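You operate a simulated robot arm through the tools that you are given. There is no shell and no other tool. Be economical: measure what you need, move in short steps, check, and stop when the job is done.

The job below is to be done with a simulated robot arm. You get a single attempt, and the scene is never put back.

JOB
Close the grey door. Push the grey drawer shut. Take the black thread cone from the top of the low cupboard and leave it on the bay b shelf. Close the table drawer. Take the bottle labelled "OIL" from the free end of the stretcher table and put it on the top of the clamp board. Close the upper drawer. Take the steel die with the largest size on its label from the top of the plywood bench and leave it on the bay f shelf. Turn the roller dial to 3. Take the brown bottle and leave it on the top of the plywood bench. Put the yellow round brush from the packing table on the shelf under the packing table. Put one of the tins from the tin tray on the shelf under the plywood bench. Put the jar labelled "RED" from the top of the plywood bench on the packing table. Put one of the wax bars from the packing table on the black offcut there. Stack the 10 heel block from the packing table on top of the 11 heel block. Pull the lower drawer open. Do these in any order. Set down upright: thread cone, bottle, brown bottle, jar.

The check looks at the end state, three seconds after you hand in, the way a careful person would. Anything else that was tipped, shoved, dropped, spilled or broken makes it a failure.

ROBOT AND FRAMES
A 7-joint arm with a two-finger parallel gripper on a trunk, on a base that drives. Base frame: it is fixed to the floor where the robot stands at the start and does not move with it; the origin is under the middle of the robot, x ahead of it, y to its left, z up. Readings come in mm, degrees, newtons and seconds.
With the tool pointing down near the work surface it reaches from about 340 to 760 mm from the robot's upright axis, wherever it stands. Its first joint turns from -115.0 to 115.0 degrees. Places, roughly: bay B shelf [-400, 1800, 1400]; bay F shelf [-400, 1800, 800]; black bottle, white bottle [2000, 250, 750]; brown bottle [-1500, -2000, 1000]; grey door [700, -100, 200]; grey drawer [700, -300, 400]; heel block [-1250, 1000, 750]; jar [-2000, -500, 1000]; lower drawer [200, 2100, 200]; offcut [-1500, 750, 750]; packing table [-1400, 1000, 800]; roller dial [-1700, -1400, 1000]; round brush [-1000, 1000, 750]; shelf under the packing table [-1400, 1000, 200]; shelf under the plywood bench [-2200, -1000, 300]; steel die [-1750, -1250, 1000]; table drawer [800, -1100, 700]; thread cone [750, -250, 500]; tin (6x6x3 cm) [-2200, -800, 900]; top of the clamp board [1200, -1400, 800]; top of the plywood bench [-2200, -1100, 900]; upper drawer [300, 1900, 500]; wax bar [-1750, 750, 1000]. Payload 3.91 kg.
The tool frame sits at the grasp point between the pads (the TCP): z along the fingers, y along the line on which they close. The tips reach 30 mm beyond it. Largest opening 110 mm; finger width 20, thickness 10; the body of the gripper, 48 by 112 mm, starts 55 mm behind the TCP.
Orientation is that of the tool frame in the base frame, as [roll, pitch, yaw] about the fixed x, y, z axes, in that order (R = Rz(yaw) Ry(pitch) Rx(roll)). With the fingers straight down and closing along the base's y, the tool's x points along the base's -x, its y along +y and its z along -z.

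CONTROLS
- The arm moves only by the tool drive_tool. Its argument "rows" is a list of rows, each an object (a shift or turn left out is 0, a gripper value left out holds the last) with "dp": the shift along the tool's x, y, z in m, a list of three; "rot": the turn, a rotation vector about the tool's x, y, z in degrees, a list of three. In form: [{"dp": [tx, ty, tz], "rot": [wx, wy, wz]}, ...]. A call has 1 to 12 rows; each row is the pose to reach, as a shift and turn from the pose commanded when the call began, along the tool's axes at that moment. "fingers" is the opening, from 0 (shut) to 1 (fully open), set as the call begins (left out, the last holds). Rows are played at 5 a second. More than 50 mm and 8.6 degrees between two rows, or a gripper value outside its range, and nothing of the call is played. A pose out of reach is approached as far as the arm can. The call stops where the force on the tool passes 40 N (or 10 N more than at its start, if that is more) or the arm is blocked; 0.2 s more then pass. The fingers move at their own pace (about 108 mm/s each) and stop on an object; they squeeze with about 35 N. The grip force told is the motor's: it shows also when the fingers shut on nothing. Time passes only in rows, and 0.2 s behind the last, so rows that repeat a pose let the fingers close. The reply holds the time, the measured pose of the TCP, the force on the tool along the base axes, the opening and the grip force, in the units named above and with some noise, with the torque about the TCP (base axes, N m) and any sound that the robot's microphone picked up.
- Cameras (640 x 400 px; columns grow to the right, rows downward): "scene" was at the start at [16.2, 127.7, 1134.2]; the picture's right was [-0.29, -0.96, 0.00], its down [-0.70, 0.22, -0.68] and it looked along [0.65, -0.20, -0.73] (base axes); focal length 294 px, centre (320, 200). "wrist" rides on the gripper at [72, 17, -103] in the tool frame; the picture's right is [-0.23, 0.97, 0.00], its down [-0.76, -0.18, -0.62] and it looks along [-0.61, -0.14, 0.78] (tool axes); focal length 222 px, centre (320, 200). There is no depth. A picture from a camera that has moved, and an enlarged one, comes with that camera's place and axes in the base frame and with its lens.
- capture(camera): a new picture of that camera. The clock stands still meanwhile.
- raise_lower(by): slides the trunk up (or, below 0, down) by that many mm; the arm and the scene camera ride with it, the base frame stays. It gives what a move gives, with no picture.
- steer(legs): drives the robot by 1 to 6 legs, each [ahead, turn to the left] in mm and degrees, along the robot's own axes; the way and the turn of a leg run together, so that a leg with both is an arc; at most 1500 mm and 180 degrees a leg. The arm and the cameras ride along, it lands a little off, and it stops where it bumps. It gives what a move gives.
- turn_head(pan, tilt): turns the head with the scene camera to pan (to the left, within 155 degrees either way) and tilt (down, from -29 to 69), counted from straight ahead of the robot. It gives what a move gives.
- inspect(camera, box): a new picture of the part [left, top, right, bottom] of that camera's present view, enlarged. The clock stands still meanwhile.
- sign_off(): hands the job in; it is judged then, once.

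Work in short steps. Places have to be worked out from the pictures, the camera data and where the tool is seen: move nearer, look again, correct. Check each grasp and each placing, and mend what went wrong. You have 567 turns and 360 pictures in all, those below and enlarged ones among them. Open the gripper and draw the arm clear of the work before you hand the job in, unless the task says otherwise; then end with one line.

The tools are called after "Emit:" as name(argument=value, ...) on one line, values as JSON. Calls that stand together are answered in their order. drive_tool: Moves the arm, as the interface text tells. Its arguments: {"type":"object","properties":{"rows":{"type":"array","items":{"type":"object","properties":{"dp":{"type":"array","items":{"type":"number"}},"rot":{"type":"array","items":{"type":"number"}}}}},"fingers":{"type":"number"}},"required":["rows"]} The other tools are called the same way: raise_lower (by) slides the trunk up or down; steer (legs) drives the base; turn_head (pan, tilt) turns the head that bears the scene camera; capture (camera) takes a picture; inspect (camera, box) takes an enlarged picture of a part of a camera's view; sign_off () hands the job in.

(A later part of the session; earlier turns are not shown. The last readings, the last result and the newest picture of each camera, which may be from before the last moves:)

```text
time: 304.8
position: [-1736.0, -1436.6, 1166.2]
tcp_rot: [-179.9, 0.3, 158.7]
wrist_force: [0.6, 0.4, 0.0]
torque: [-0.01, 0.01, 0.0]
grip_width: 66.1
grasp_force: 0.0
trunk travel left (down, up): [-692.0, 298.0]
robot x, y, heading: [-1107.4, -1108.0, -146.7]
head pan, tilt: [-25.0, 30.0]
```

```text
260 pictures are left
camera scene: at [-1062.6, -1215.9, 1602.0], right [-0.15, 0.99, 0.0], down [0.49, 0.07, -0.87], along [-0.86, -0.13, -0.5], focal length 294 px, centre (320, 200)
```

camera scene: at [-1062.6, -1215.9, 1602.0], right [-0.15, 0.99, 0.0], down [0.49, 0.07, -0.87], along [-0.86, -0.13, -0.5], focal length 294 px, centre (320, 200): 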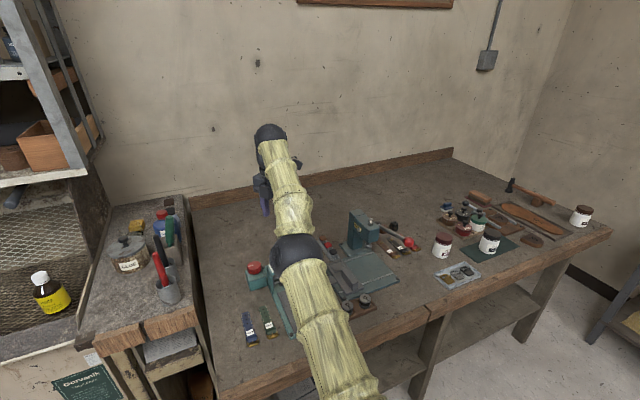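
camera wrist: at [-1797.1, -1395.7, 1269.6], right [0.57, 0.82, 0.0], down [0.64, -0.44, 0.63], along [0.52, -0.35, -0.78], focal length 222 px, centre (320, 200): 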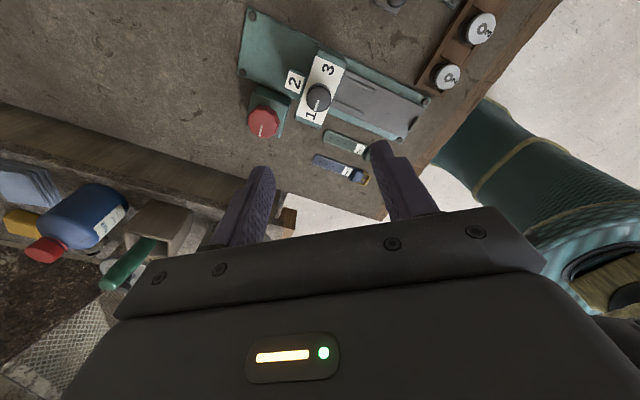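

The tool is right above the knob. Lower the trunk 100 mm, then check.

Emit:
raise_lower(by=-110)

Emit:
capture(camera="wrist")

Emit:
inspect(camera="scene", box=[180, 150, 380, 300])

```text
time: 306.2
position: [-1734.6, -1436.9, 1055.8]
tcp_rot: [-180.0, 0.2, 158.7]
wrist_force: [0.2, -0.2, 1.4]
torque: [-0.04, -0.02, -0.02]
grip_width: 65.8
grasp_force: 0.1
trunk travel left (down, up): [-582.0, 408.0]
robot x, y, heading: [-1109.6, -1106.1, -146.7]
head pan, tilt: [-25.0, 30.0]
```

```text
259 pictures are left
camera wrist: at [-1797.4, -1396.1, 1159.4], right [0.57, 0.82, 0.0], down [0.64, -0.44, 0.63], along [0.52, -0.35, -0.78], focal length 222 px, centre (320, 200)
```

wrist: 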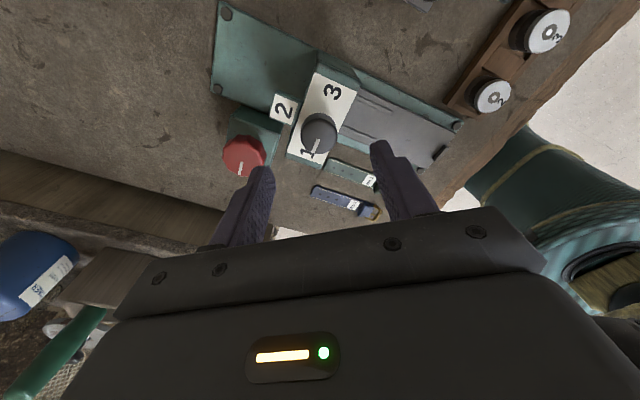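

```text
2.67 times, centred on (280, 225) of scene
camera zoom: at [-1063.0, -1216.4, 1491.9], right [-0.15, 0.99, 0.0], down [0.49, 0.07, -0.87], along [-0.86, -0.13, -0.5], focal length 784 px, centre (427, 133)
```

zoom: 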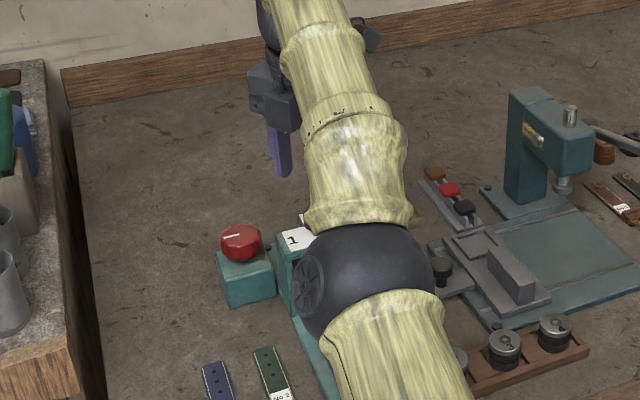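

The red knob is only 55 mm from the dial, in line with the fingers. I turn the flange back -40° and narrow the opening to 45 mm before descending.

Emit:
drive_tool(rows=[{"rot": [0, 0, -8]}, {"rot": [0, 0, -16]}, {"rot": [0, 0, -24]}, {"rot": [0, 0, -32]}, {"rot": [0, 0, -40]}], fingers=0.41)

Emit:
capture(camera="wrist")

```text
time: 307.4
position: [-1736.4, -1436.6, 1055.7]
tcp_rot: [-179.9, 0.2, -161.1]
wrist_force: [-0.7, 0.6, 0.9]
torque: [0.02, -0.01, -0.03]
grip_width: 45.0
grasp_force: 0.0
trunk travel left (down, up): [-582.0, 408.0]
robot x, y, heading: [-1109.9, -1106.2, -146.7]
head pan, tilt: [-25.0, 30.0]
```

```text
257 pictures are left
camera wrist: at [-1810.4, -1445.4, 1159.2], right [-0.1, 1.0, 0.0], down [0.78, 0.08, 0.63], along [0.62, 0.06, -0.78], focal length 222 px, centre (320, 200)
```

wrist: 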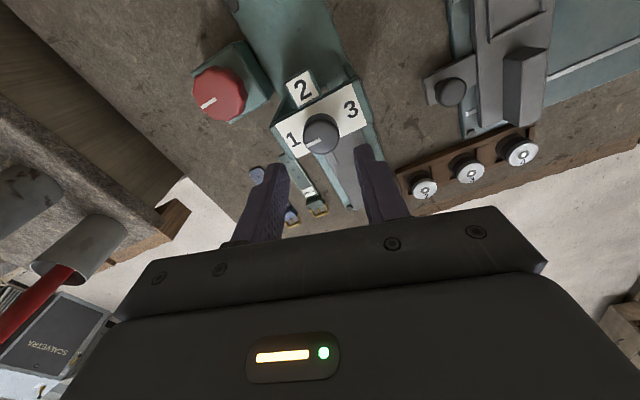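

Knob centre is ~7 mm further along tool x. Try a 7 mm arm correction, then lower the trunk 44 mm.

Emit:
drive_tool(rows=[{"dp": [0.0035, 0, 0]}, {"dp": [0.007, 0, 0]}])

Emit:
raise_lower(by=-42)

Emit:
capture(camera="wrist")

```text
time: 308.1
position: [-1739.1, -1437.2, 1054.9]
tcp_rot: [-179.8, 0.2, -161.2]
wrist_force: [0.4, -0.2, 0.2]
torque: [0.01, -0.02, 0.0]
grip_width: 44.9
grasp_force: 0.1
out of reach, approached as far as the arm can: row 2
trunk travel left (down, up): [-582.0, 408.0]
robot x, y, heading: [-1108.7, -1109.2, -147.0]
head pan, tilt: [-25.0, 30.0]
```

```text
time: 308.9
position: [-1739.1, -1437.5, 1012.7]
tcp_rot: [-179.9, 0.2, -161.3]
wrist_force: [-0.5, -0.7, 0.5]
torque: [-0.04, -0.01, 0.05]
grip_width: 45.1
grasp_force: 0.0
trunk travel left (down, up): [-540.0, 450.0]
robot x, y, heading: [-1104.9, -1102.6, -146.5]
head pan, tilt: [-25.0, 30.0]
```

```text
256 pictures are left
camera wrist: at [-1813.5, -1446.1, 1116.0], right [-0.1, 1.0, 0.0], down [0.78, 0.08, 0.63], along [0.62, 0.06, -0.78], focal length 222 px, centre (320, 200)
```

wrist: 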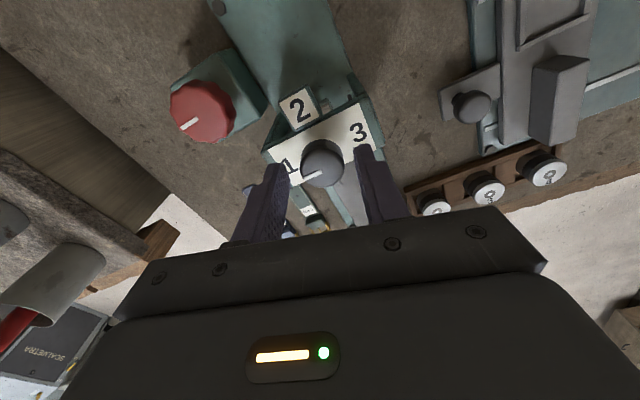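

Triangulation puts the knob top at z≈984, centred under the tool. Lower 18 mm more and grip.

Emit:
raise_lower(by=-19)

Emit:
drive_tool(rows=[{}, {}, {}], fingers=0)

Emit:
capture(camera="wrist")

```text
time: 309.6
position: [-1738.2, -1437.4, 993.0]
tcp_rot: [-179.8, 0.2, -161.2]
wrist_force: [-0.1, 0.2, 0.3]
torque: [0.01, -0.02, 0.0]
grip_width: 45.1
grasp_force: 0.1
trunk travel left (down, up): [-521.0, 469.0]
robot x, y, heading: [-1108.9, -1106.1, -146.5]
head pan, tilt: [-25.0, 30.0]
```

```text
time: 310.4
position: [-1738.9, -1437.0, 993.2]
tcp_rot: [180.0, 0.2, -161.4]
wrist_force: [-1.8, 6.5, -0.6]
torque: [0.24, -0.11, 0.04]
grip_width: 29.4
grasp_force: 44.8
trunk travel left (down, up): [-521.0, 469.0]
robot x, y, heading: [-1108.1, -1109.0, -146.6]
head pan, tilt: [-25.0, 30.0]
```

```text
255 pictures are left
camera wrist: at [-1814.1, -1445.0, 1096.9], right [-0.1, 1.0, 0.0], down [0.78, 0.08, 0.63], along [0.62, 0.06, -0.78], focal length 222 px, centre (320, 200)
```

wrist: 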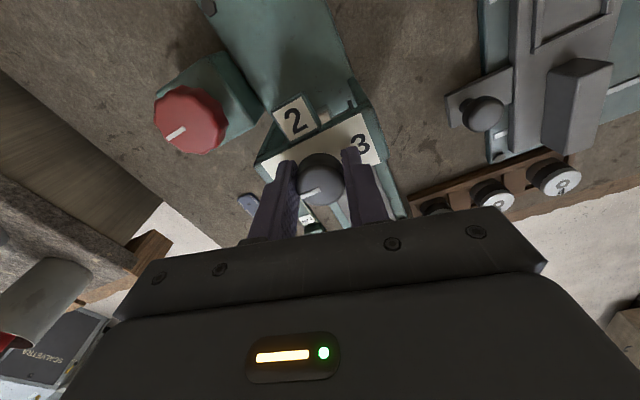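

Knob gripped (29 mm). Turn clockwise 64° first.

Emit:
drive_tool(rows=[{"rot": [0, 0, 8]}, {"rot": [0, 0, 16]}, {"rot": [0, 0, 24]}, {"rot": [0, 0, 32]}, {"rot": [0, 0, 40]}, {"rot": [0, 0, 48]}, {"rot": [0, 0, 56]}, {"rot": [0, 0, 64]}])

Emit:
capture(camera="wrist")

```text
time: 312.2
position: [-1738.3, -1434.8, 991.9]
tcp_rot: [179.8, 0.3, 134.5]
wrist_force: [4.6, 18.8, -8.0]
torque: [-0.14, -0.67, 0.04]
grip_width: 29.4
grasp_force: 45.0
trunk travel left (down, up): [-521.0, 469.0]
robot x, y, heading: [-1108.1, -1107.2, -146.4]
head pan, tilt: [-25.0, 30.0]
```

```text
254 pictures are left
camera wrist: at [-1778.6, -1372.9, 1096.9], right [0.85, 0.52, 0.0], down [0.4, -0.67, 0.63], along [0.33, -0.53, -0.78], focal length 222 px, centre (320, 200)
```

wrist: 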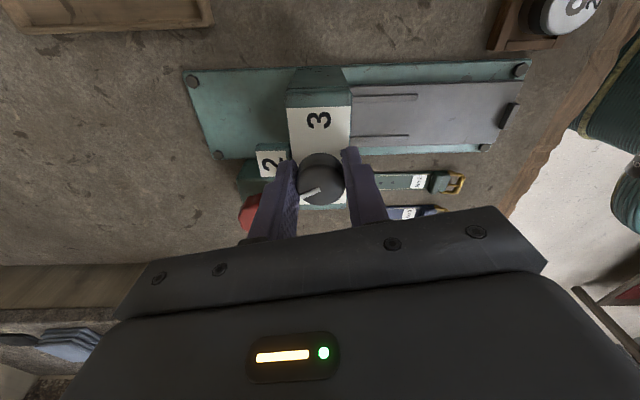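

The knob turns with the tool. Continue with a slight re-centring.

Emit:
drive_tool(rows=[{"dp": [0.001, 0.001, 0], "rot": [0, 0, 8]}, {"dp": [0.002, 0.002, 0], "rot": [0, 0, 16]}, {"dp": [0.002, 0.002, 0], "rot": [0, 0, 24]}, {"dp": [0.002, 0.002, 0], "rot": [0, 0, 32]}, {"dp": [0.002, 0.002, 0], "rot": [0, 0, 40]}, {"dp": [0.002, 0.002, 0], "rot": [0, 0, 48]}, {"dp": [0.002, 0.002, 0], "rot": [0, 0, 56]}, {"dp": [0.002, 0.002, 0], "rot": [0, 0, 64]}])

Emit:
capture(camera="wrist")

```text
time: 314.0
position: [-1738.8, -1436.0, 992.6]
tcp_rot: [179.6, -0.2, 70.5]
wrist_force: [15.6, 6.5, -13.5]
torque: [0.46, -0.54, 0.04]
grip_width: 29.3
grasp_force: 45.5
trunk travel left (down, up): [-521.0, 469.0]
robot x, y, heading: [-1106.5, -1109.1, -146.3]
head pan, tilt: [-25.0, 30.0]
```

```text
253 pictures are left
camera wrist: at [-1698.5, -1373.6, 1097.6], right [0.84, -0.54, 0.01], down [-0.43, -0.66, 0.62], along [-0.33, -0.53, -0.78], focal length 222 px, centre (320, 200)
```

wrist: 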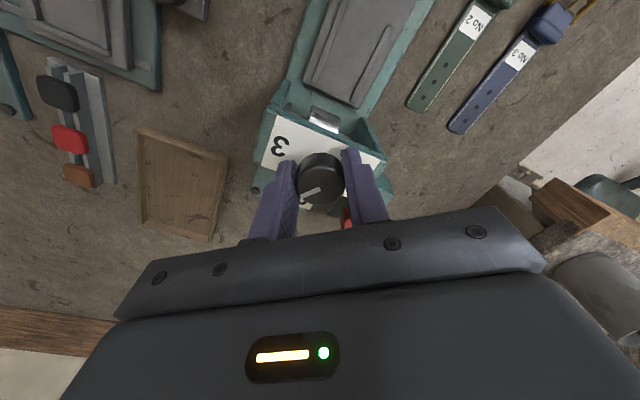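

128° done; 52° remain to reach 3.

Emit:
drive_tool(rows=[{"dp": [0, 0.001, 0], "rot": [0, 0, 8]}, {"dp": [0.001, 0.001, 0], "rot": [0, 0, 16]}, {"dp": [0.001, 0.001, 0], "rot": [0, 0, 24]}, {"dp": [0.001, 0.001, 0], "rot": [0, 0, 32]}, {"dp": [0.001, 0.001, 0], "rot": [0, 0, 40]}, {"dp": [0.001, 0.001, 0], "rot": [0, 0, 48]}, {"dp": [0.001, 0.001, 0], "rot": [0, 0, 53]}])

Emit:
capture(camera="wrist")

```text
time: 315.6
position: [-1737.0, -1436.7, 993.8]
tcp_rot: [179.9, -0.2, 17.7]
wrist_force: [11.8, 1.0, -12.6]
torque: [-0.22, -0.03, 0.44]
grip_width: 29.6
grasp_force: 45.1
trunk travel left (down, up): [-521.0, 469.0]
robot x, y, heading: [-1106.6, -1106.2, -146.7]
head pan, tilt: [-25.0, 30.0]
```

```text
252 pictures are left
camera wrist: at [-1663.7, -1431.3, 1097.8], right [0.08, -1.0, 0.0], down [-0.78, -0.06, 0.62], along [-0.62, -0.05, -0.78], focal length 222 px, centre (320, 200)
```

wrist: 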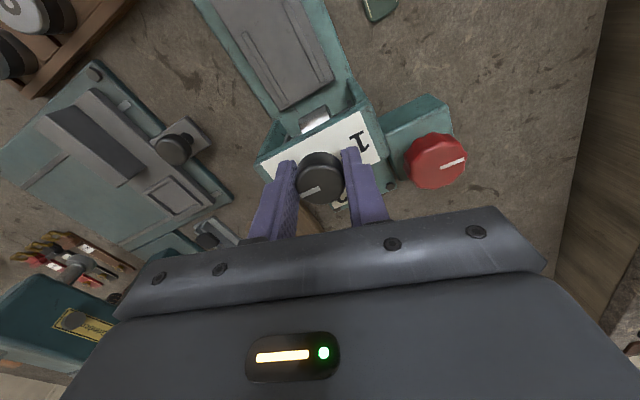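

Release and rise to read the pointer.

Emit:
drive_tool(rows=[{}, {}], fingers=0.41)

Emit:
raise_lower(by=120)

Emit:
inspect(camera="wrist", box=[220, 20, 460, 190])

```text
time: 316.2
position: [-1736.7, -1435.1, 993.1]
tcp_rot: [180.0, 0.0, 17.6]
wrist_force: [0.0, -0.3, -0.1]
torque: [-0.01, 0.0, 0.01]
grip_width: 45.2
grasp_force: 0.1
trunk travel left (down, up): [-521.0, 469.0]
robot x, y, heading: [-1108.3, -1108.8, -146.6]
head pan, tilt: [-25.0, 30.0]
```

```text
time: 317.7
position: [-1737.6, -1434.3, 1114.4]
tcp_rot: [179.9, -0.2, 17.7]
wrist_force: [0.5, -0.2, 0.0]
torque: [-0.01, 0.05, 0.04]
grip_width: 45.0
grasp_force: 0.1
trunk travel left (down, up): [-641.0, 349.0]
robot x, y, heading: [-1107.4, -1104.5, -146.4]
head pan, tilt: [-25.0, 30.0]
```

```text
2.35 times, centred on (340, 105) of wrist
camera zoom: at [-1664.4, -1430.4, 1217.7], right [0.08, -1.0, 0.0], down [-0.78, -0.06, 0.62], along [-0.62, -0.05, -0.78], focal length 523 px, centre (273, 424)
```

zoom: 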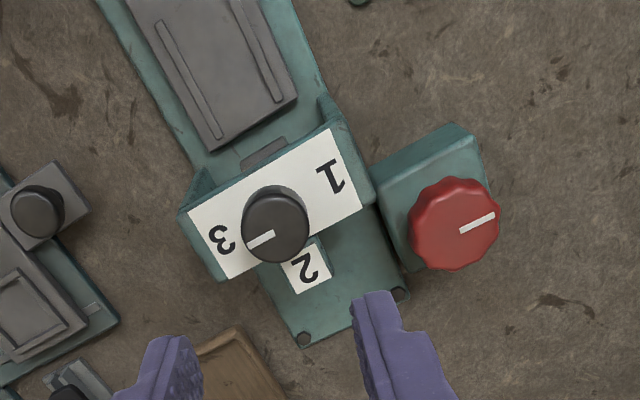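

The dial reads 3. Next the "4" die. Back the base off, then flip the flange back and tilt to 35° below horizontal.

Emit:
raise_lower(by=60)

Emit:
steer(legs=[[-300, 0]])

Emit:
drive_tool(rows=[{"rot": [0, 0, -8.4]}, {"rot": [0, 0, -16.8]}, {"rot": [0, 0, -25.2]}, {"rot": [0, 0, -33.6]}, {"rot": [0, 0, -42]}, {"rot": [0, 0, -50.4]}, {"rot": [0, 0, -58.8]}, {"rot": [0, 0, -67.2]}, {"rot": [0, 0, -75.6]}, {"rot": [0, 0, -84]}, {"rot": [0, 0, -92.4]}, {"rot": [0, 0, -100.8]}], fingers=0.7)

Emit:
drive_tool(rows=[{"rot": [0, 0, -8.4]}, {"rot": [0, 0, -16.8]}, {"rot": [0, 0, -25.2]}, {"rot": [0, 0, -33.6]}, {"rot": [0, 0, -42]}, {"rot": [0, 0, -50.4]}, {"rot": [0, 0, -58.8]}, {"rot": [0, 0, -66]}])

Emit:
drive_tool(rows=[{"rot": [0, 8, 0]}, {"rot": [0, 16, 0]}, {"rot": [0, 24, 0]}, {"rot": [0, 32, 0]}, {"rot": [0, 40, 0]}, {"rot": [0, 48, 0]}, {"rot": [0, 55, 0]}])

```text
time: 318.7
position: [-1736.8, -1435.6, 1173.6]
tcp_rot: [179.8, -0.2, 17.7]
wrist_force: [-0.1, -0.7, -0.9]
torque: [-0.02, -0.02, 0.01]
grip_width: 45.1
grasp_force: 0.1
trunk travel left (down, up): [-701.0, 289.0]
robot x, y, heading: [-1105.4, -1107.7, -146.8]
head pan, tilt: [-25.0, 30.0]
```

```text
time: 321.0
position: [-1487.1, -1267.9, 1173.8]
tcp_rot: [179.9, -0.1, 17.4]
wrist_force: [-0.4, 1.2, 0.7]
torque: [-0.03, 0.01, 0.01]
grip_width: 45.1
grasp_force: 0.1
trunk travel left (down, up): [-701.0, 289.0]
robot x, y, heading: [-855.9, -940.5, -146.8]
head pan, tilt: [-25.0, 30.0]
```

```text
time: 323.6
position: [-1488.1, -1268.8, 1174.5]
tcp_rot: [179.7, 0.2, 118.4]
wrist_force: [0.1, 0.2, 0.0]
torque: [-0.01, -0.01, 0.0]
grip_width: 77.0
grasp_force: 0.0
trunk travel left (down, up): [-701.0, 289.0]
robot x, y, heading: [-856.4, -942.4, -147.0]
head pan, tilt: [-25.0, 30.0]
```

```text
time: 325.4
position: [-1487.3, -1267.9, 1173.0]
tcp_rot: [-179.9, 0.2, -175.6]
wrist_force: [-1.0, 0.8, 0.1]
torque: [0.02, -0.02, -0.04]
grip_width: 77.0
grasp_force: 0.1
trunk travel left (down, up): [-701.0, 289.0]
robot x, y, heading: [-856.1, -943.2, -146.6]
head pan, tilt: [-25.0, 30.0]
```

```text
time: 327.0
position: [-1486.8, -1269.3, 1173.0]
tcp_rot: [-179.9, -54.7, -175.7]
wrist_force: [0.4, -0.6, -0.4]
torque: [0.02, -0.02, 0.01]
grip_width: 77.1
grasp_force: 0.0
trunk travel left (down, up): [-701.0, 289.0]
robot x, y, heading: [-854.1, -942.6, -146.9]
head pan, tilt: [-25.0, 30.0]
```

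Now turn the tool toward the bench normal (+30° yaw) and pull it in 80 mm to restore a bent elbow.

Emit:
drive_tool(rows=[{"dp": [-0.012, 0, -0.016], "rot": [6.1, 0, -4.3]}, {"dp": [-0.023, 0, -0.033], "rot": [12.2, 0, -8.6]}, {"dp": [-0.035, 0, -0.049], "rot": [18.4, 0, -13]}, {"dp": [-0.046, 0, -0.065], "rot": [24.5, 0, -17.3]}])

Emit:
capture(camera="wrist")

Emit:
turn_head(pan=0, tilt=30)

Emit:
capture(camera="scene")

```text
time: 328.0
position: [-1407.3, -1260.0, 1174.0]
tcp_rot: [-179.9, -54.8, -145.8]
wrist_force: [0.5, 0.3, -0.2]
torque: [0.02, -0.04, 0.0]
grip_width: 77.1
grasp_force: 0.1
trunk travel left (down, up): [-701.0, 289.0]
robot x, y, heading: [-854.1, -941.2, -147.0]
head pan, tilt: [-25.0, 30.0]
```

```text
250 pictures are left
camera wrist: at [-1382.7, -1223.5, 1293.3], right [-0.44, 0.88, -0.19], down [0.88, 0.39, -0.26], along [-0.16, -0.28, -0.95], focal length 222 px, centre (320, 200)
```

wrist: 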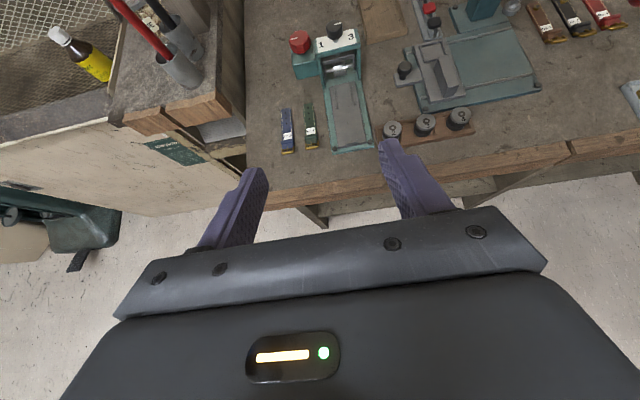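

```text
time: 328.9
position: [-1409.9, -1262.5, 1173.1]
tcp_rot: [-179.9, -54.8, -145.9]
wrist_force: [0.2, -0.9, 0.5]
torque: [-0.05, -0.01, -0.01]
grip_width: 77.0
grasp_force: 0.0
trunk travel left (down, up): [-701.0, 289.0]
robot x, y, heading: [-857.9, -944.9, -146.9]
head pan, tilt: [0.0, 30.0]
```

```text
249 pictures are left
camera scene: at [-798.6, -1088.4, 1610.9], right [-0.55, 0.84, 0.0], down [0.42, 0.27, -0.87], along [-0.72, -0.47, -0.5], focal length 294 px, centre (320, 200)
```

scene: 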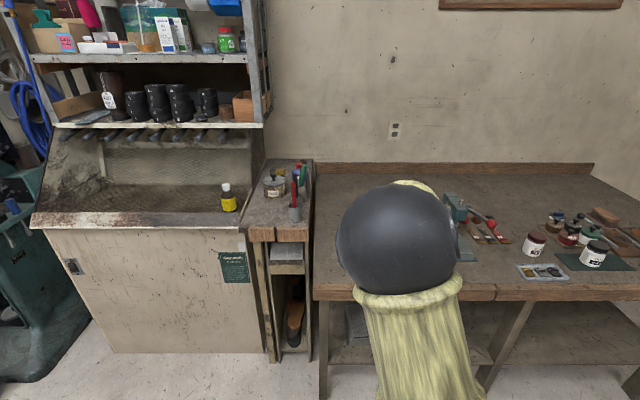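

Die "4" top triangulates to ≈(-1703,-1173,895). Shift the base sideways to (-1052,-787) to line up.

Emit:
steer(legs=[[0, -71.5], [250, 0], [0, 71.5]])

Emit:
capture(camera="wrist")

```text
time: 339.8
position: [-1602.4, -1108.2, 1173.5]
tcp_rot: [-179.9, -54.8, -146.0]
wrist_force: [0.4, -0.2, 0.3]
torque: [0.01, 0.01, 0.01]
grip_width: 77.0
grasp_force: 0.0
trunk travel left (down, up): [-701.0, 289.0]
robot x, y, heading: [-1048.6, -791.2, -147.0]
head pan, tilt: [0.0, 30.0]
```

```text
248 pictures are left
camera wrist: at [-1578.3, -1071.8, 1293.0], right [-0.44, 0.88, -0.19], down [0.88, 0.39, -0.26], along [-0.16, -0.28, -0.95], focal length 222 px, centre (320, 200)
```

wrist: 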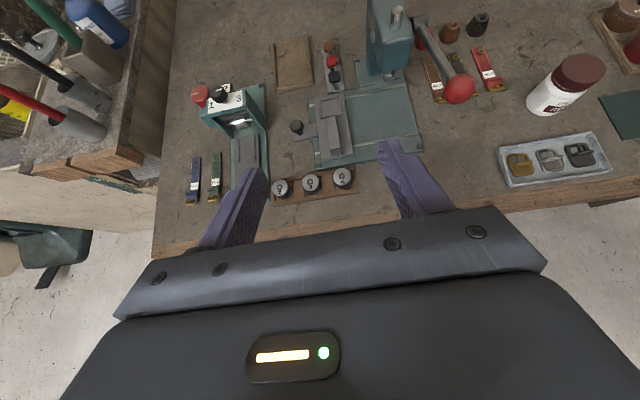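

Die confirmed at (-1702,-1170). Lower the trunk 230 and look.

Emit:
raise_lower(by=-230)

Emit:
capture(camera="wrist")

```text
time: 342.2
position: [-1602.8, -1108.8, 943.5]
tcp_rot: [-179.8, -54.8, -145.9]
wrist_force: [0.3, -0.5, 1.1]
torque: [-0.03, 0.01, 0.02]
grip_width: 77.4
grasp_force: 0.1
trunk travel left (down, up): [-471.0, 519.0]
robot x, y, heading: [-1046.9, -787.4, -147.2]
head pan, tilt: [0.0, 30.0]
```

```text
247 pictures are left
camera wrist: at [-1578.3, -1071.6, 1063.0], right [-0.44, 0.88, -0.19], down [0.88, 0.39, -0.26], along [-0.16, -0.28, -0.95], focal length 222 px, centre (320, 200)
```

wrist: 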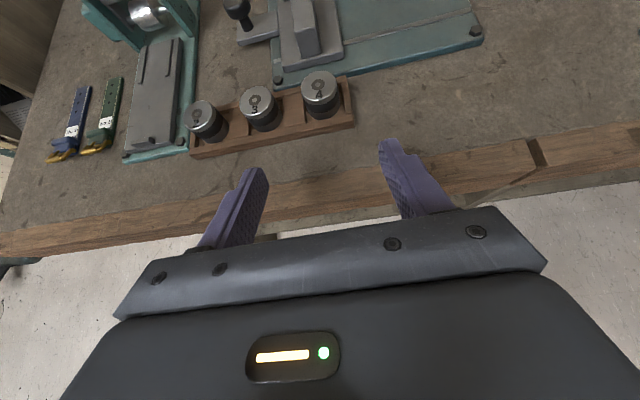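

Refined die: ≈(-1700,-1165), top z≈903. Descend and approach to 45 mm short.

Emit:
drive_tool(rows=[{"dp": [-0.019, 0.004, 0.014]}, {"dp": [-0.0388, 0.0072, 0.0275]}, {"dp": [-0.0193, 0.0072, 0.055]}, {"dp": [0.0002, 0.0072, 0.0825]}])

Emit:
capture(camera="wrist")

```text
time: 343.2
position: [-1663.0, -1141.9, 895.4]
tcp_rot: [-179.9, -54.8, -145.9]
wrist_force: [0.1, 0.4, 0.1]
torque: [0.03, 0.01, 0.02]
grip_width: 77.1
grasp_force: 0.1
trunk travel left (down, up): [-471.0, 519.0]
robot x, y, heading: [-1050.1, -789.7, -146.8]
head pan, tilt: [0.0, 30.0]
```

```text
246 pictures are left
camera wrist: at [-1637.2, -1104.5, 1014.6], right [-0.44, 0.88, -0.19], down [0.88, 0.39, -0.26], along [-0.16, -0.28, -0.95], focal length 222 px, centre (320, 200)
```

wrist: 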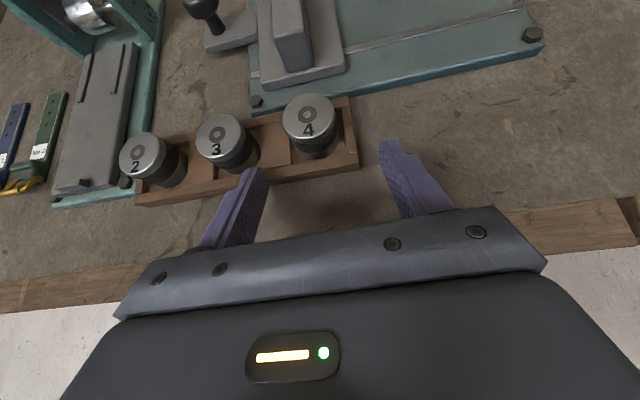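

Line-up is good. Advance the last 43 mm and close.

Emit:
drive_tool(rows=[{"dp": [0.008, 0, 0.012]}, {"dp": [0.017, 0, 0.024]}, {"dp": [0.025, 0, 0.0353]}])

Emit:
capture(camera="wrist")

```text
time: 343.6
position: [-1663.8, -1139.5, 894.7]
tcp_rot: [179.9, -54.5, -145.4]
wrist_force: [27.6, 17.5, 14.0]
torque: [-0.28, -0.67, 1.29]
grip_width: 77.7
grasp_force: 0.9
trunk travel left (down, up): [-471.0, 519.0]
robot x, y, heading: [-1050.3, -788.0, -146.8]
head pan, tilt: [0.0, 30.0]
stopped in row 1: the force on the tool passed its limit at 58 N (the readings are from after the stop); the commanded pose is now the measured one
```

```text
245 pictures are left
camera wrist: at [-1638.5, -1104.9, 1015.2], right [-0.44, 0.88, -0.18], down [0.88, 0.39, -0.26], along [-0.16, -0.28, -0.95], focal length 222 px, centre (320, 200)
```

wrist: 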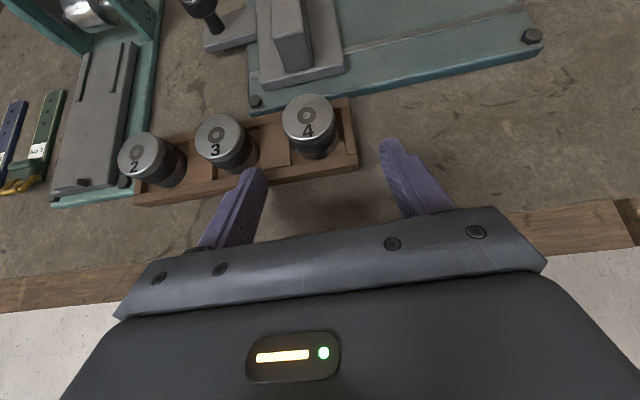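

A finger touched the rack's front wall. Back 5 mm, rise 15 mm, and go forward again.

Emit:
drive_tool(rows=[{"dp": [-0.004, 0, -0.006]}, {"dp": [0.0084, 0, -0.0145]}, {"dp": [0.0085, 0, -0.0141]}, {"dp": [0.015, 0, -0.004]}, {"dp": [0.023, 0, 0.008]}, {"dp": [0.03, 0, 0.018]}, {"dp": [0.0374, 0, 0.0289]}])

Emit:
capture(camera="wrist")

```text
time: 345.2
position: [-1703.1, -1169.4, 906.9]
tcp_rot: [179.8, -54.3, -145.7]
wrist_force: [2.0, 5.2, 3.1]
torque: [-0.12, -0.15, 0.34]
grip_width: 75.4
grasp_force: 0.0
trunk travel left (down, up): [-471.0, 519.0]
robot x, y, heading: [-1051.0, -787.7, -146.7]
head pan, tilt: [0.0, 30.0]
```

```text
244 pictures are left
camera wrist: at [-1679.9, -1132.6, 1026.1], right [-0.44, 0.88, -0.18], down [0.89, 0.39, -0.26], along [-0.15, -0.27, -0.95], focal length 222 px, centre (320, 200)
```

wrist: 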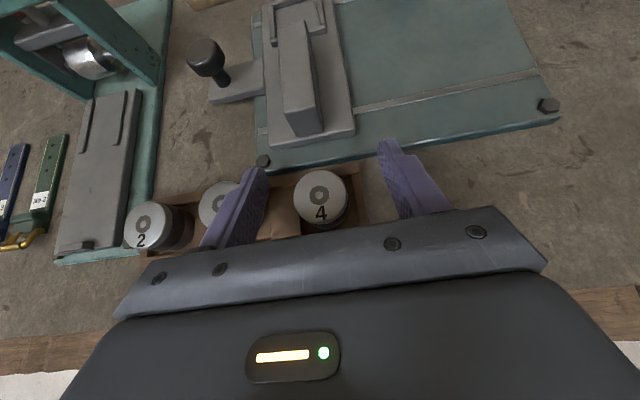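

Die 4 sits between the pads. Close gently and check.

Emit:
drive_tool(rows=[{}, {}, {}], fingers=0)

Emit:
capture(camera="wrist")

```text
time: 346.0
position: [-1703.7, -1170.5, 905.5]
tcp_rot: [179.8, -54.1, -145.4]
wrist_force: [0.0, -0.9, 0.0]
torque: [-0.01, 0.07, 0.01]
grip_width: 32.9
grasp_force: 35.2
trunk travel left (down, up): [-471.0, 519.0]
robot x, y, heading: [-1050.9, -790.5, -147.1]
head pan, tilt: [0.0, 30.0]
```

```text
243 pictures are left
camera wrist: at [-1680.1, -1134.0, 1024.5], right [-0.44, 0.88, -0.18], down [0.89, 0.39, -0.25], along [-0.15, -0.27, -0.95], focal length 222 px, centre (320, 200)
```

wrist: 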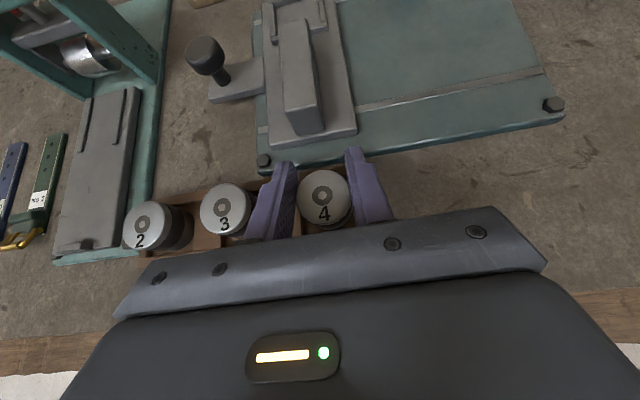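

Gripped at 33 mm. Lift 90 mm.

Emit:
drive_tool(rows=[{"dp": [0.016, 0, -0.0116]}, {"dp": [0.037, 0, -0.026]}, {"dp": [0.073, 0, -0.052]}])

Emit:
capture(camera="wrist")

```text
time: 346.8
position: [-1704.4, -1170.8, 995.1]
tcp_rot: [179.9, -54.2, -145.6]
wrist_force: [-0.1, 0.2, -2.1]
torque: [0.0, -0.03, -0.02]
grip_width: 33.0
grasp_force: 34.9
trunk travel left (down, up): [-471.0, 519.0]
robot x, y, heading: [-1050.4, -791.7, -146.6]
head pan, tilt: [0.0, 30.0]
```

```text
242 pictures are left
camera wrist: at [-1681.1, -1134.7, 1115.0], right [-0.44, 0.88, -0.18], down [0.89, 0.39, -0.25], along [-0.15, -0.27, -0.95], focal length 222 px, centre (320, 200)
```

wrist: 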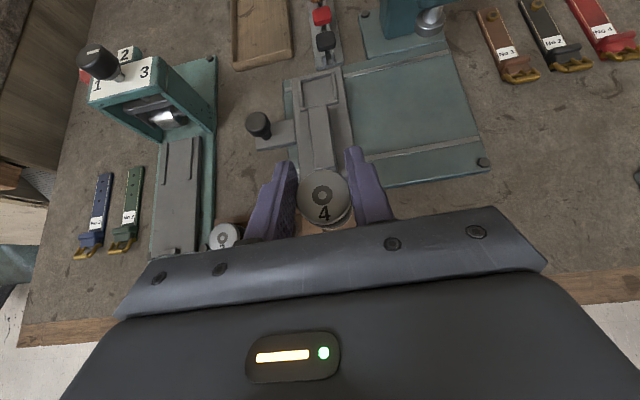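

Die "4" in hand. Back off and drive to the shelf in front of bay F, staying far enough back.

Emit:
steer(legs=[[-300, 0], [0, -157.7], [930, 0], [925, 0], [0, 69]])

Emit:
turn_head(pan=10, tilt=30)

Emit:
capture(camera="scene")

Emit:
capture(camera="wrist")

```text
time: 373.4
position: [-185.3, 1573.4, 996.2]
tcp_rot: [179.8, -54.1, 126.7]
wrist_force: [-0.2, 0.4, -1.1]
torque: [0.01, 0.02, 0.0]
grip_width: 33.3
grasp_force: 35.0
trunk travel left (down, up): [-471.0, 519.0]
robot x, y, heading: [220.2, 935.7, 125.6]
head pan, tilt: [0.0, 30.0]
```

```text
time: 374.1
position: [-184.3, 1573.5, 996.1]
tcp_rot: [179.9, -54.3, 126.7]
wrist_force: [0.6, 0.2, -2.2]
torque: [0.01, 0.0, -0.01]
grip_width: 33.1
grasp_force: 35.2
trunk travel left (down, up): [-471.0, 519.0]
robot x, y, heading: [220.3, 938.7, 125.5]
head pan, tilt: [10.0, 30.0]
```

```text
241 pictures are left
camera scene: at [67.4, 860.3, 1380.9], right [0.7, 0.71, 0.0], down [0.36, -0.35, -0.87], along [-0.62, 0.61, -0.5], focal length 294 px, centre (320, 200)
```

scene: 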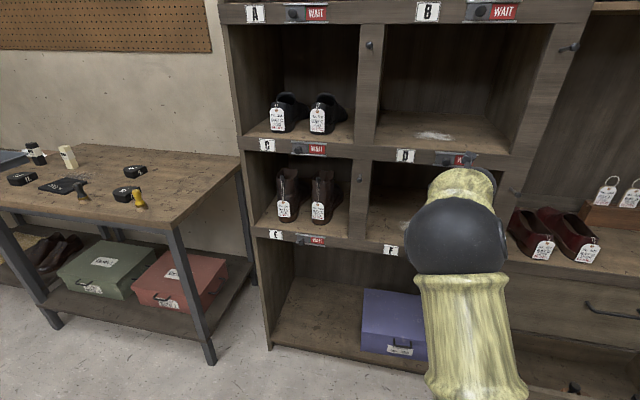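

```text
240 pictures are left
camera wrist: at [-147.2, 1549.4, 1114.8], right [0.86, 0.47, -0.18], down [0.42, -0.87, -0.25], along [-0.28, 0.14, -0.95], focal length 222 px, centre (320, 200)
```

wrist: 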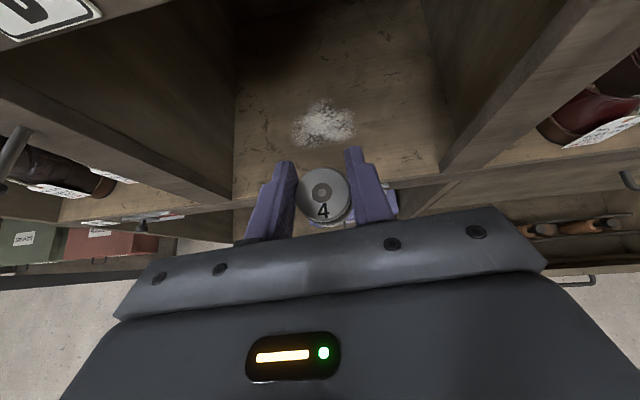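

Lined up with bay F (shelf ≈z 770). Lower the trunk 150, then drive in 175.

Emit:
raise_lower(by=-150)

Emit:
steer(legs=[[175, 0]])

Emit:
capture(camera="wrist")

Emit:
capture(camera="scene")

```text
time: 375.9
position: [-184.0, 1573.3, 846.9]
tcp_rot: [179.7, -54.2, 126.7]
wrist_force: [0.6, -0.5, -1.7]
torque: [-0.01, -0.01, 0.03]
grip_width: 33.3
grasp_force: 35.1
trunk travel left (down, up): [-321.0, 669.0]
robot x, y, heading: [225.7, 937.4, 125.5]
head pan, tilt: [10.0, 30.0]
```

```text
time: 377.5
position: [-287.4, 1715.8, 845.4]
tcp_rot: [179.8, -54.2, 126.7]
wrist_force: [0.1, 0.9, -1.2]
torque: [0.02, -0.01, 0.02]
grip_width: 32.9
grasp_force: 35.1
trunk travel left (down, up): [-321.0, 669.0]
robot x, y, heading: [119.9, 1079.3, 125.5]
head pan, tilt: [10.0, 30.0]
```

```text
239 pictures are left
camera wrist: at [-249.5, 1691.4, 964.9], right [0.86, 0.47, -0.18], down [0.42, -0.87, -0.25], along [-0.28, 0.14, -0.95], focal length 222 px, centre (320, 200)
```

wrist: 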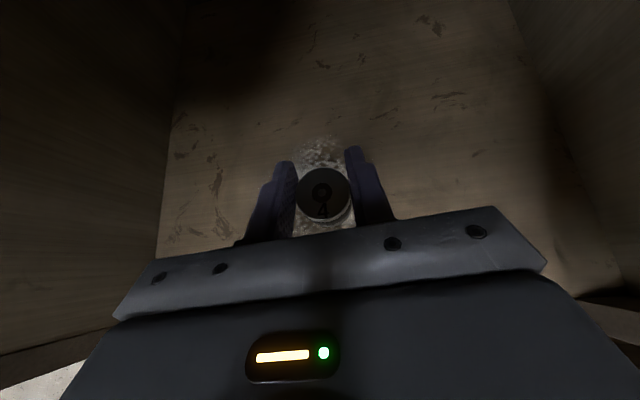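

```text
238 pictures are left
camera scene: at [-33.9, 1002.5, 1230.9], right [0.7, 0.71, 0.0], down [0.36, -0.35, -0.87], along [-0.62, 0.61, -0.5], focal length 294 px, centre (320, 200)
```

scene: 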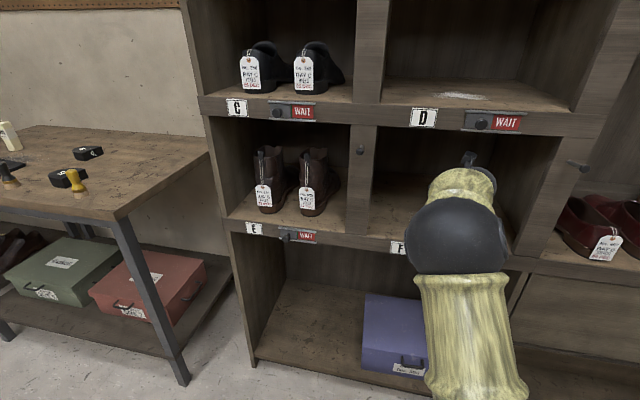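

Inside bay F. Lower 25 mm, then in fine steps until contact.

Emit:
drive_tool(rows=[{"dp": [-0.01, 0, 0.0073]}, {"dp": [-0.0203, 0, 0.0146]}])

Emit:
drive_tool(rows=[{"dp": [-0.004, 0, 0.003]}, {"dp": [-0.0081, 0, 0.0058]}])

Emit:
drive_tool(rows=[{"dp": [-0.004, 0, 0.003]}, {"dp": [-0.0081, 0, 0.0058]}])

```text
time: 378.1
position: [-287.1, 1716.1, 819.4]
tcp_rot: [179.9, -54.2, 126.8]
wrist_force: [0.2, 0.6, -0.6]
torque: [0.0, -0.01, 0.04]
grip_width: 33.1
grasp_force: 34.5
trunk travel left (down, up): [-321.0, 669.0]
robot x, y, heading: [120.9, 1078.0, 125.6]
head pan, tilt: [10.0, 30.0]
```

```text
time: 378.7
position: [-288.3, 1715.8, 809.6]
tcp_rot: [179.9, -54.2, 126.7]
wrist_force: [-0.4, 0.6, -2.0]
torque: [0.0, -0.02, -0.02]
grip_width: 33.2
grasp_force: 35.2
trunk travel left (down, up): [-321.0, 669.0]
robot x, y, heading: [120.6, 1077.8, 125.6]
head pan, tilt: [10.0, 30.0]
```

```text
time: 379.3
position: [-287.0, 1715.3, 800.3]
tcp_rot: [179.8, -54.2, 126.8]
wrist_force: [-0.1, 0.9, -1.6]
torque: [0.01, 0.01, 0.0]
grip_width: 33.2
grasp_force: 34.9
trunk travel left (down, up): [-321.0, 669.0]
robot x, y, heading: [123.2, 1072.4, 125.7]
head pan, tilt: [10.0, 30.0]
```

Emit:
drive_tool(rows=[{"dp": [-0.002, 0, 0.0015]}, {"dp": [-0.004, 0, 0.003]}])

Emit:
drive_tool(rows=[{"dp": [-0.002, 0, 0.0015]}, {"dp": [-0.004, 0, 0.003]}])

Emit:
drive_tool(rows=[{"dp": [-0.002, 0, 0.0015]}, {"dp": [-0.004, 0, 0.003]}])

```text
time: 379.9
position: [-288.2, 1715.8, 796.6]
tcp_rot: [179.8, -54.3, 126.7]
wrist_force: [-1.9, 2.5, 4.5]
torque: [-0.08, 0.07, -0.05]
grip_width: 33.5
grasp_force: 35.6
trunk travel left (down, up): [-321.0, 669.0]
robot x, y, heading: [121.3, 1078.1, 125.4]
head pan, tilt: [10.0, 30.0]
```

```text
time: 380.5
position: [-287.2, 1715.5, 795.1]
tcp_rot: [179.8, -54.7, 126.8]
wrist_force: [-4.3, 4.4, 25.2]
torque: [-0.02, -0.06, 0.13]
grip_width: 33.5
grasp_force: 35.2
trunk travel left (down, up): [-321.0, 669.0]
robot x, y, heading: [123.1, 1080.8, 125.2]
head pan, tilt: [10.0, 30.0]
```

```text
time: 381.1
position: [-285.8, 1714.3, 789.1]
tcp_rot: [179.7, -54.6, 126.7]
wrist_force: [-1.5, 0.6, 27.0]
torque: [0.04, 0.03, 0.15]
grip_width: 33.2
grasp_force: 35.2
trunk travel left (down, up): [-321.0, 669.0]
robot x, y, heading: [124.7, 1078.6, 125.7]
head pan, tilt: [10.0, 30.0]
```

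Contact. Ease up 3 mm, open, and withdraw along the tool axis.

Emit:
drive_tool(rows=[{"dp": [0.003, 0, -0.002]}, {"dp": [0.003, 0, -0.002]}, {"dp": [0.003, 0, -0.002]}, {"dp": [0.003, 0, -0.022]}, {"dp": [0.003, 0, -0.042]}, {"dp": [-0.01, 0, -0.072]}, {"dp": [-0.02, 0, -0.1]}], fingers=0.65)

Emit:
capture(camera="wrist")

```text
time: 382.7
position: [-230.6, 1640.4, 826.6]
tcp_rot: [179.8, -54.2, 126.7]
wrist_force: [0.0, 0.1, 0.1]
torque: [-0.01, -0.01, 0.0]
grip_width: 71.3
grasp_force: 0.0
trunk travel left (down, up): [-321.0, 669.0]
robot x, y, heading: [122.6, 1080.6, 125.3]
head pan, tilt: [10.0, 30.0]
```

```text
237 pictures are left
camera wrist: at [-193.3, 1615.9, 946.9], right [0.86, 0.47, -0.18], down [0.42, -0.87, -0.25], along [-0.28, 0.14, -0.95], focal length 222 px, centre (320, 200)
```

wrist: 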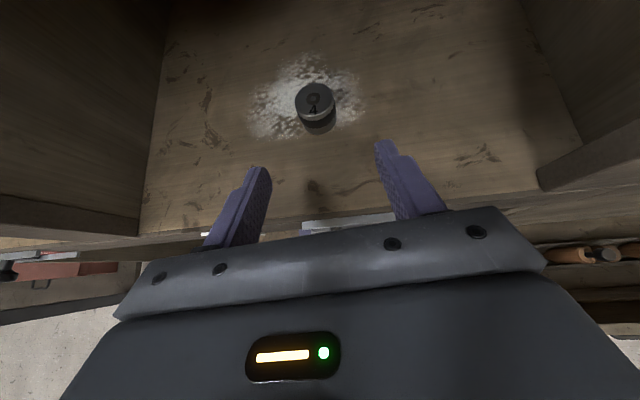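

Die stands on bay F. Back off, raise a bit, and drive to the packing table.

Emit:
steer(legs=[[-400, 0]])

Emit:
raise_lower(by=200)

Emit:
steer(legs=[[0, 76.4], [1340, 0], [0, -77.1]])

Emit:
capture(camera="wrist")

Emit:
turn_head(pan=15, tilt=35)

Emit:
capture(camera="scene")

```text
time: 385.5
position: [-0.5, 1317.2, 827.1]
tcp_rot: [179.7, -54.2, 126.8]
wrist_force: [0.2, 0.2, -0.7]
torque: [-0.01, 0.0, -0.01]
grip_width: 71.5
grasp_force: 0.1
trunk travel left (down, up): [-321.0, 669.0]
robot x, y, heading: [350.3, 752.5, 125.5]
head pan, tilt: [10.0, 30.0]
```

```text
time: 387.7
position: [0.1, 1315.6, 1026.9]
tcp_rot: [179.9, -54.2, 126.8]
wrist_force: [0.1, 0.0, 0.1]
torque: [0.0, -0.03, -0.01]
grip_width: 71.5
grasp_force: 0.1
trunk travel left (down, up): [-521.0, 469.0]
robot x, y, heading: [353.5, 754.8, 125.8]
head pan, tilt: [10.0, 30.0]
```

```text
time: 405.1
position: [-1253.9, 838.4, 1027.8]
tcp_rot: [179.8, -54.2, 125.6]
wrist_force: [-0.1, 0.0, 0.4]
torque: [0.02, 0.02, -0.02]
grip_width: 71.5
grasp_force: 0.0
trunk travel left (down, up): [-521.0, 469.0]
robot x, y, heading: [-914.8, 273.3, 124.5]
head pan, tilt: [10.0, 30.0]
```

```text
236 pictures are left
camera wrist: at [-1217.2, 813.8, 1146.9], right [0.87, 0.46, -0.18], down [0.41, -0.88, -0.25], along [-0.28, 0.15, -0.95], focal length 222 px, centre (320, 200)
```

wrist: 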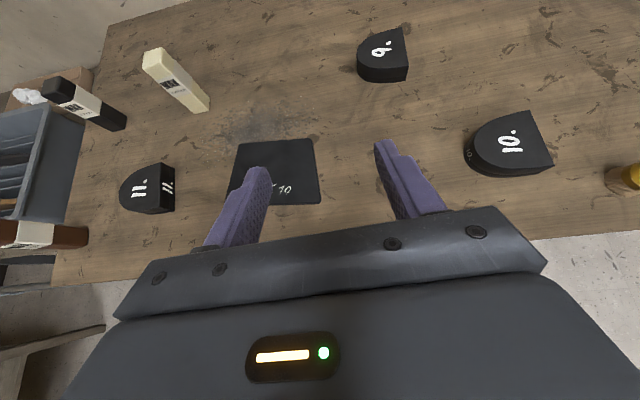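

```text
time: 405.8
position: [-1255.6, 838.5, 1026.9]
tcp_rot: [179.8, -54.2, 125.5]
wrist_force: [0.0, 0.6, -0.9]
torque: [0.01, 0.01, -0.01]
grip_width: 71.4
grasp_force: 0.1
trunk travel left (down, up): [-521.0, 469.0]
robot x, y, heading: [-914.2, 270.1, 124.4]
head pan, tilt: [15.0, 35.0]
```

```text
235 pictures are left
camera scene: at [-1073.3, 189.6, 1423.1], right [0.65, 0.76, 0.0], down [0.43, -0.37, -0.82], along [-0.62, 0.53, -0.57], focal length 294 px, centre (320, 200)
```

scene: 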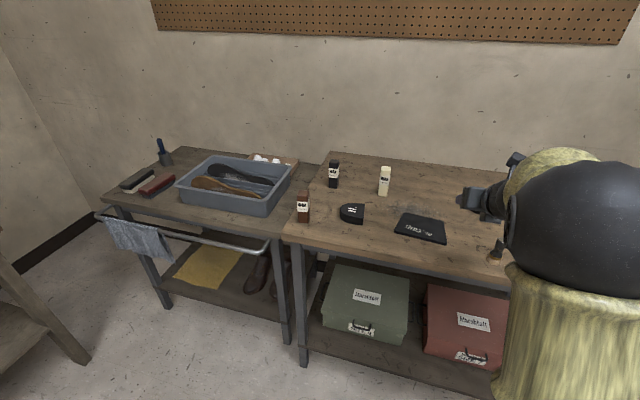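

Packing table: top ≈z 820. Block 10 at ≈(-1116,1037), 11 at ≈(-1585,759), offcut ≈(-1406,879), cream bar ≈(-1632,953), yellow brush ≈(-989,1042). Drive 200 ahead and make the tool vertical.

Emit:
steer(legs=[[200, 0]])

Emit:
drive_tool(rows=[{"dp": [0.02, 0, -0.03], "rot": [0, -7.8, 0]}, {"dp": [0.02, 0, -0.06], "rot": [0, -15.6, 0]}, {"dp": [0.02, 0, -0.06], "rot": [0, -23.4, 0]}, {"dp": [0.02, 0, -0.06], "rot": [0, -31.2, 0]}, {"dp": [0.02, 0, -0.06], "rot": [0, -39, 0]}, {"dp": [0.02, 0, -0.06], "rot": [0, -46.8, 0]}, {"dp": [0.02, 0, -0.06], "rot": [0, -54.2, 0]}], fingers=1)

Emit:
drive_tool(rows=[{"rot": [0, 0, 8.2]}, {"rot": [0, 0, 16.4]}, {"rot": [0, 0, 24.6]}, {"rot": [0, 0, 32.8]}, {"rot": [0, 0, 41]}, {"rot": [0, 0, 49.2]}, {"rot": [0, 0, 57.4]}, {"rot": [0, 0, 65.6]}, {"rot": [0, 0, 73.8]}, {"rot": [0, 0, 81.6]}])

Emit:
capture(camera="wrist")

Emit:
turn_head(pan=0, tilt=50)

Emit:
capture(camera="scene")

```text
time: 407.5
position: [-1367.9, 1003.1, 1026.5]
tcp_rot: [179.7, -54.3, 125.7]
wrist_force: [-0.2, -0.1, 0.3]
torque: [0.01, 0.02, -0.02]
grip_width: 71.3
grasp_force: 0.1
trunk travel left (down, up): [-521.0, 469.0]
robot x, y, heading: [-1028.3, 432.3, 124.5]
head pan, tilt: [15.0, 35.0]
```

```text
time: 409.1
position: [-1346.4, 974.5, 1078.5]
tcp_rot: [179.9, 0.1, 125.5]
wrist_force: [0.5, 0.5, -0.4]
torque: [0.0, 0.02, 0.0]
grip_width: 109.6
grasp_force: 0.1
trunk travel left (down, up): [-521.0, 469.0]
robot x, y, heading: [-1029.1, 433.8, 124.4]
head pan, tilt: [15.0, 35.0]
```

```text
time: 411.3
position: [-1345.9, 971.3, 1077.7]
tcp_rot: [180.0, -0.1, 43.8]
wrist_force: [0.4, 0.4, -0.5]
torque: [0.0, -0.01, -0.02]
grip_width: 110.0
grasp_force: 0.0
trunk travel left (down, up): [-521.0, 469.0]
robot x, y, heading: [-1027.5, 434.5, 124.3]
head pan, tilt: [15.0, 35.0]
```

```text
234 pictures are left
camera wrist: at [-1282.8, 1009.0, 1182.1], right [0.51, -0.86, 0.0], down [-0.67, -0.4, 0.62], along [-0.54, -0.32, -0.78], focal length 222 px, centre (320, 200)
```

wrist: 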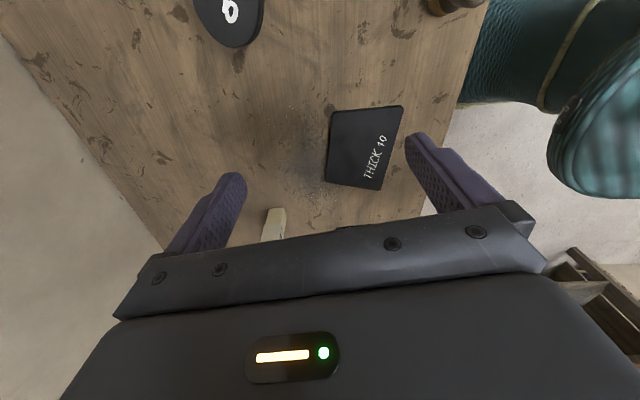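

```text
time: 412.1
position: [-1346.0, 971.8, 1077.9]
tcp_rot: [180.0, -0.1, 44.1]
wrist_force: [0.0, 1.0, 1.1]
torque: [0.01, 0.01, 0.02]
grip_width: 109.6
grasp_force: 0.1
trunk travel left (down, up): [-521.0, 469.0]
robot x, y, heading: [-1024.8, 434.2, 124.5]
head pan, tilt: [0.0, 50.0]
```

```text
233 pictures are left
camera scene: at [-1162.3, 359.7, 1401.4], right [0.82, 0.57, 0.0], down [0.43, -0.63, -0.64], along [-0.36, 0.53, -0.77], focal length 294 px, centre (320, 200)
```

scene: 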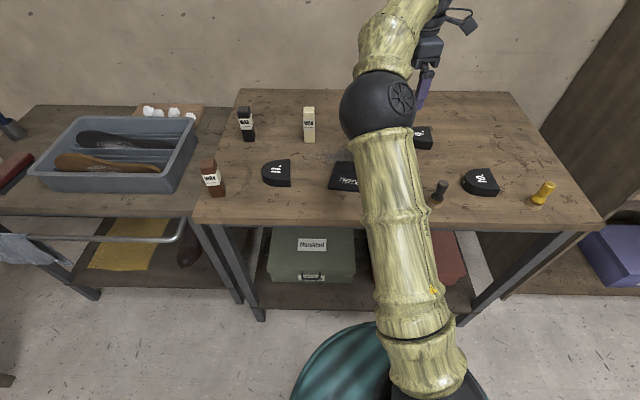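

Emit:
inspect(camera="scene", box=[400, 110, 580, 230])

Emit:
inspect(camera="scene", box=[190, 90, 370, 210])

```text
3.33 times, centred on (490, 170) of scene
camera zoom: at [-1162.3, 359.7, 1401.4], right [0.82, 0.57, 0.0], down [0.43, -0.63, -0.64], along [-0.36, 0.53, -0.77], focal length 980 px, centre (-247, 300)
```

zoom: 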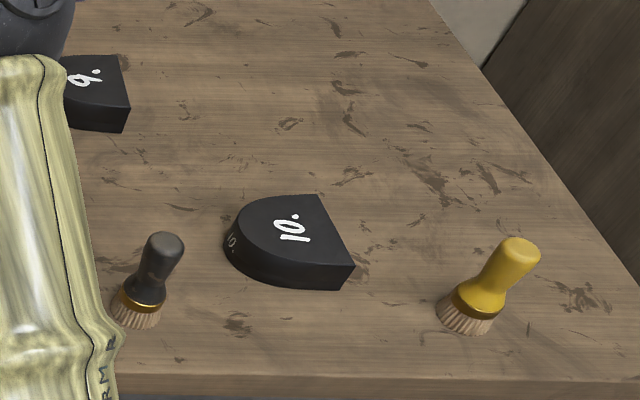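

```text
3.33 times, centred on (280, 150) of scene
camera zoom: at [-1162.3, 359.7, 1401.4], right [0.82, 0.57, 0.0], down [0.43, -0.63, -0.64], along [-0.36, 0.53, -0.77], focal length 980 px, centre (453, 367)
```

zoom: 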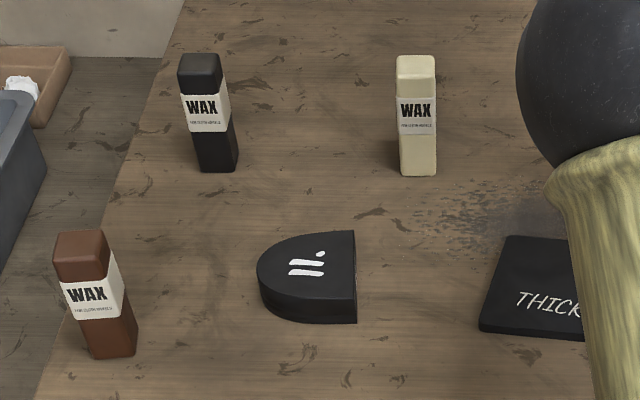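

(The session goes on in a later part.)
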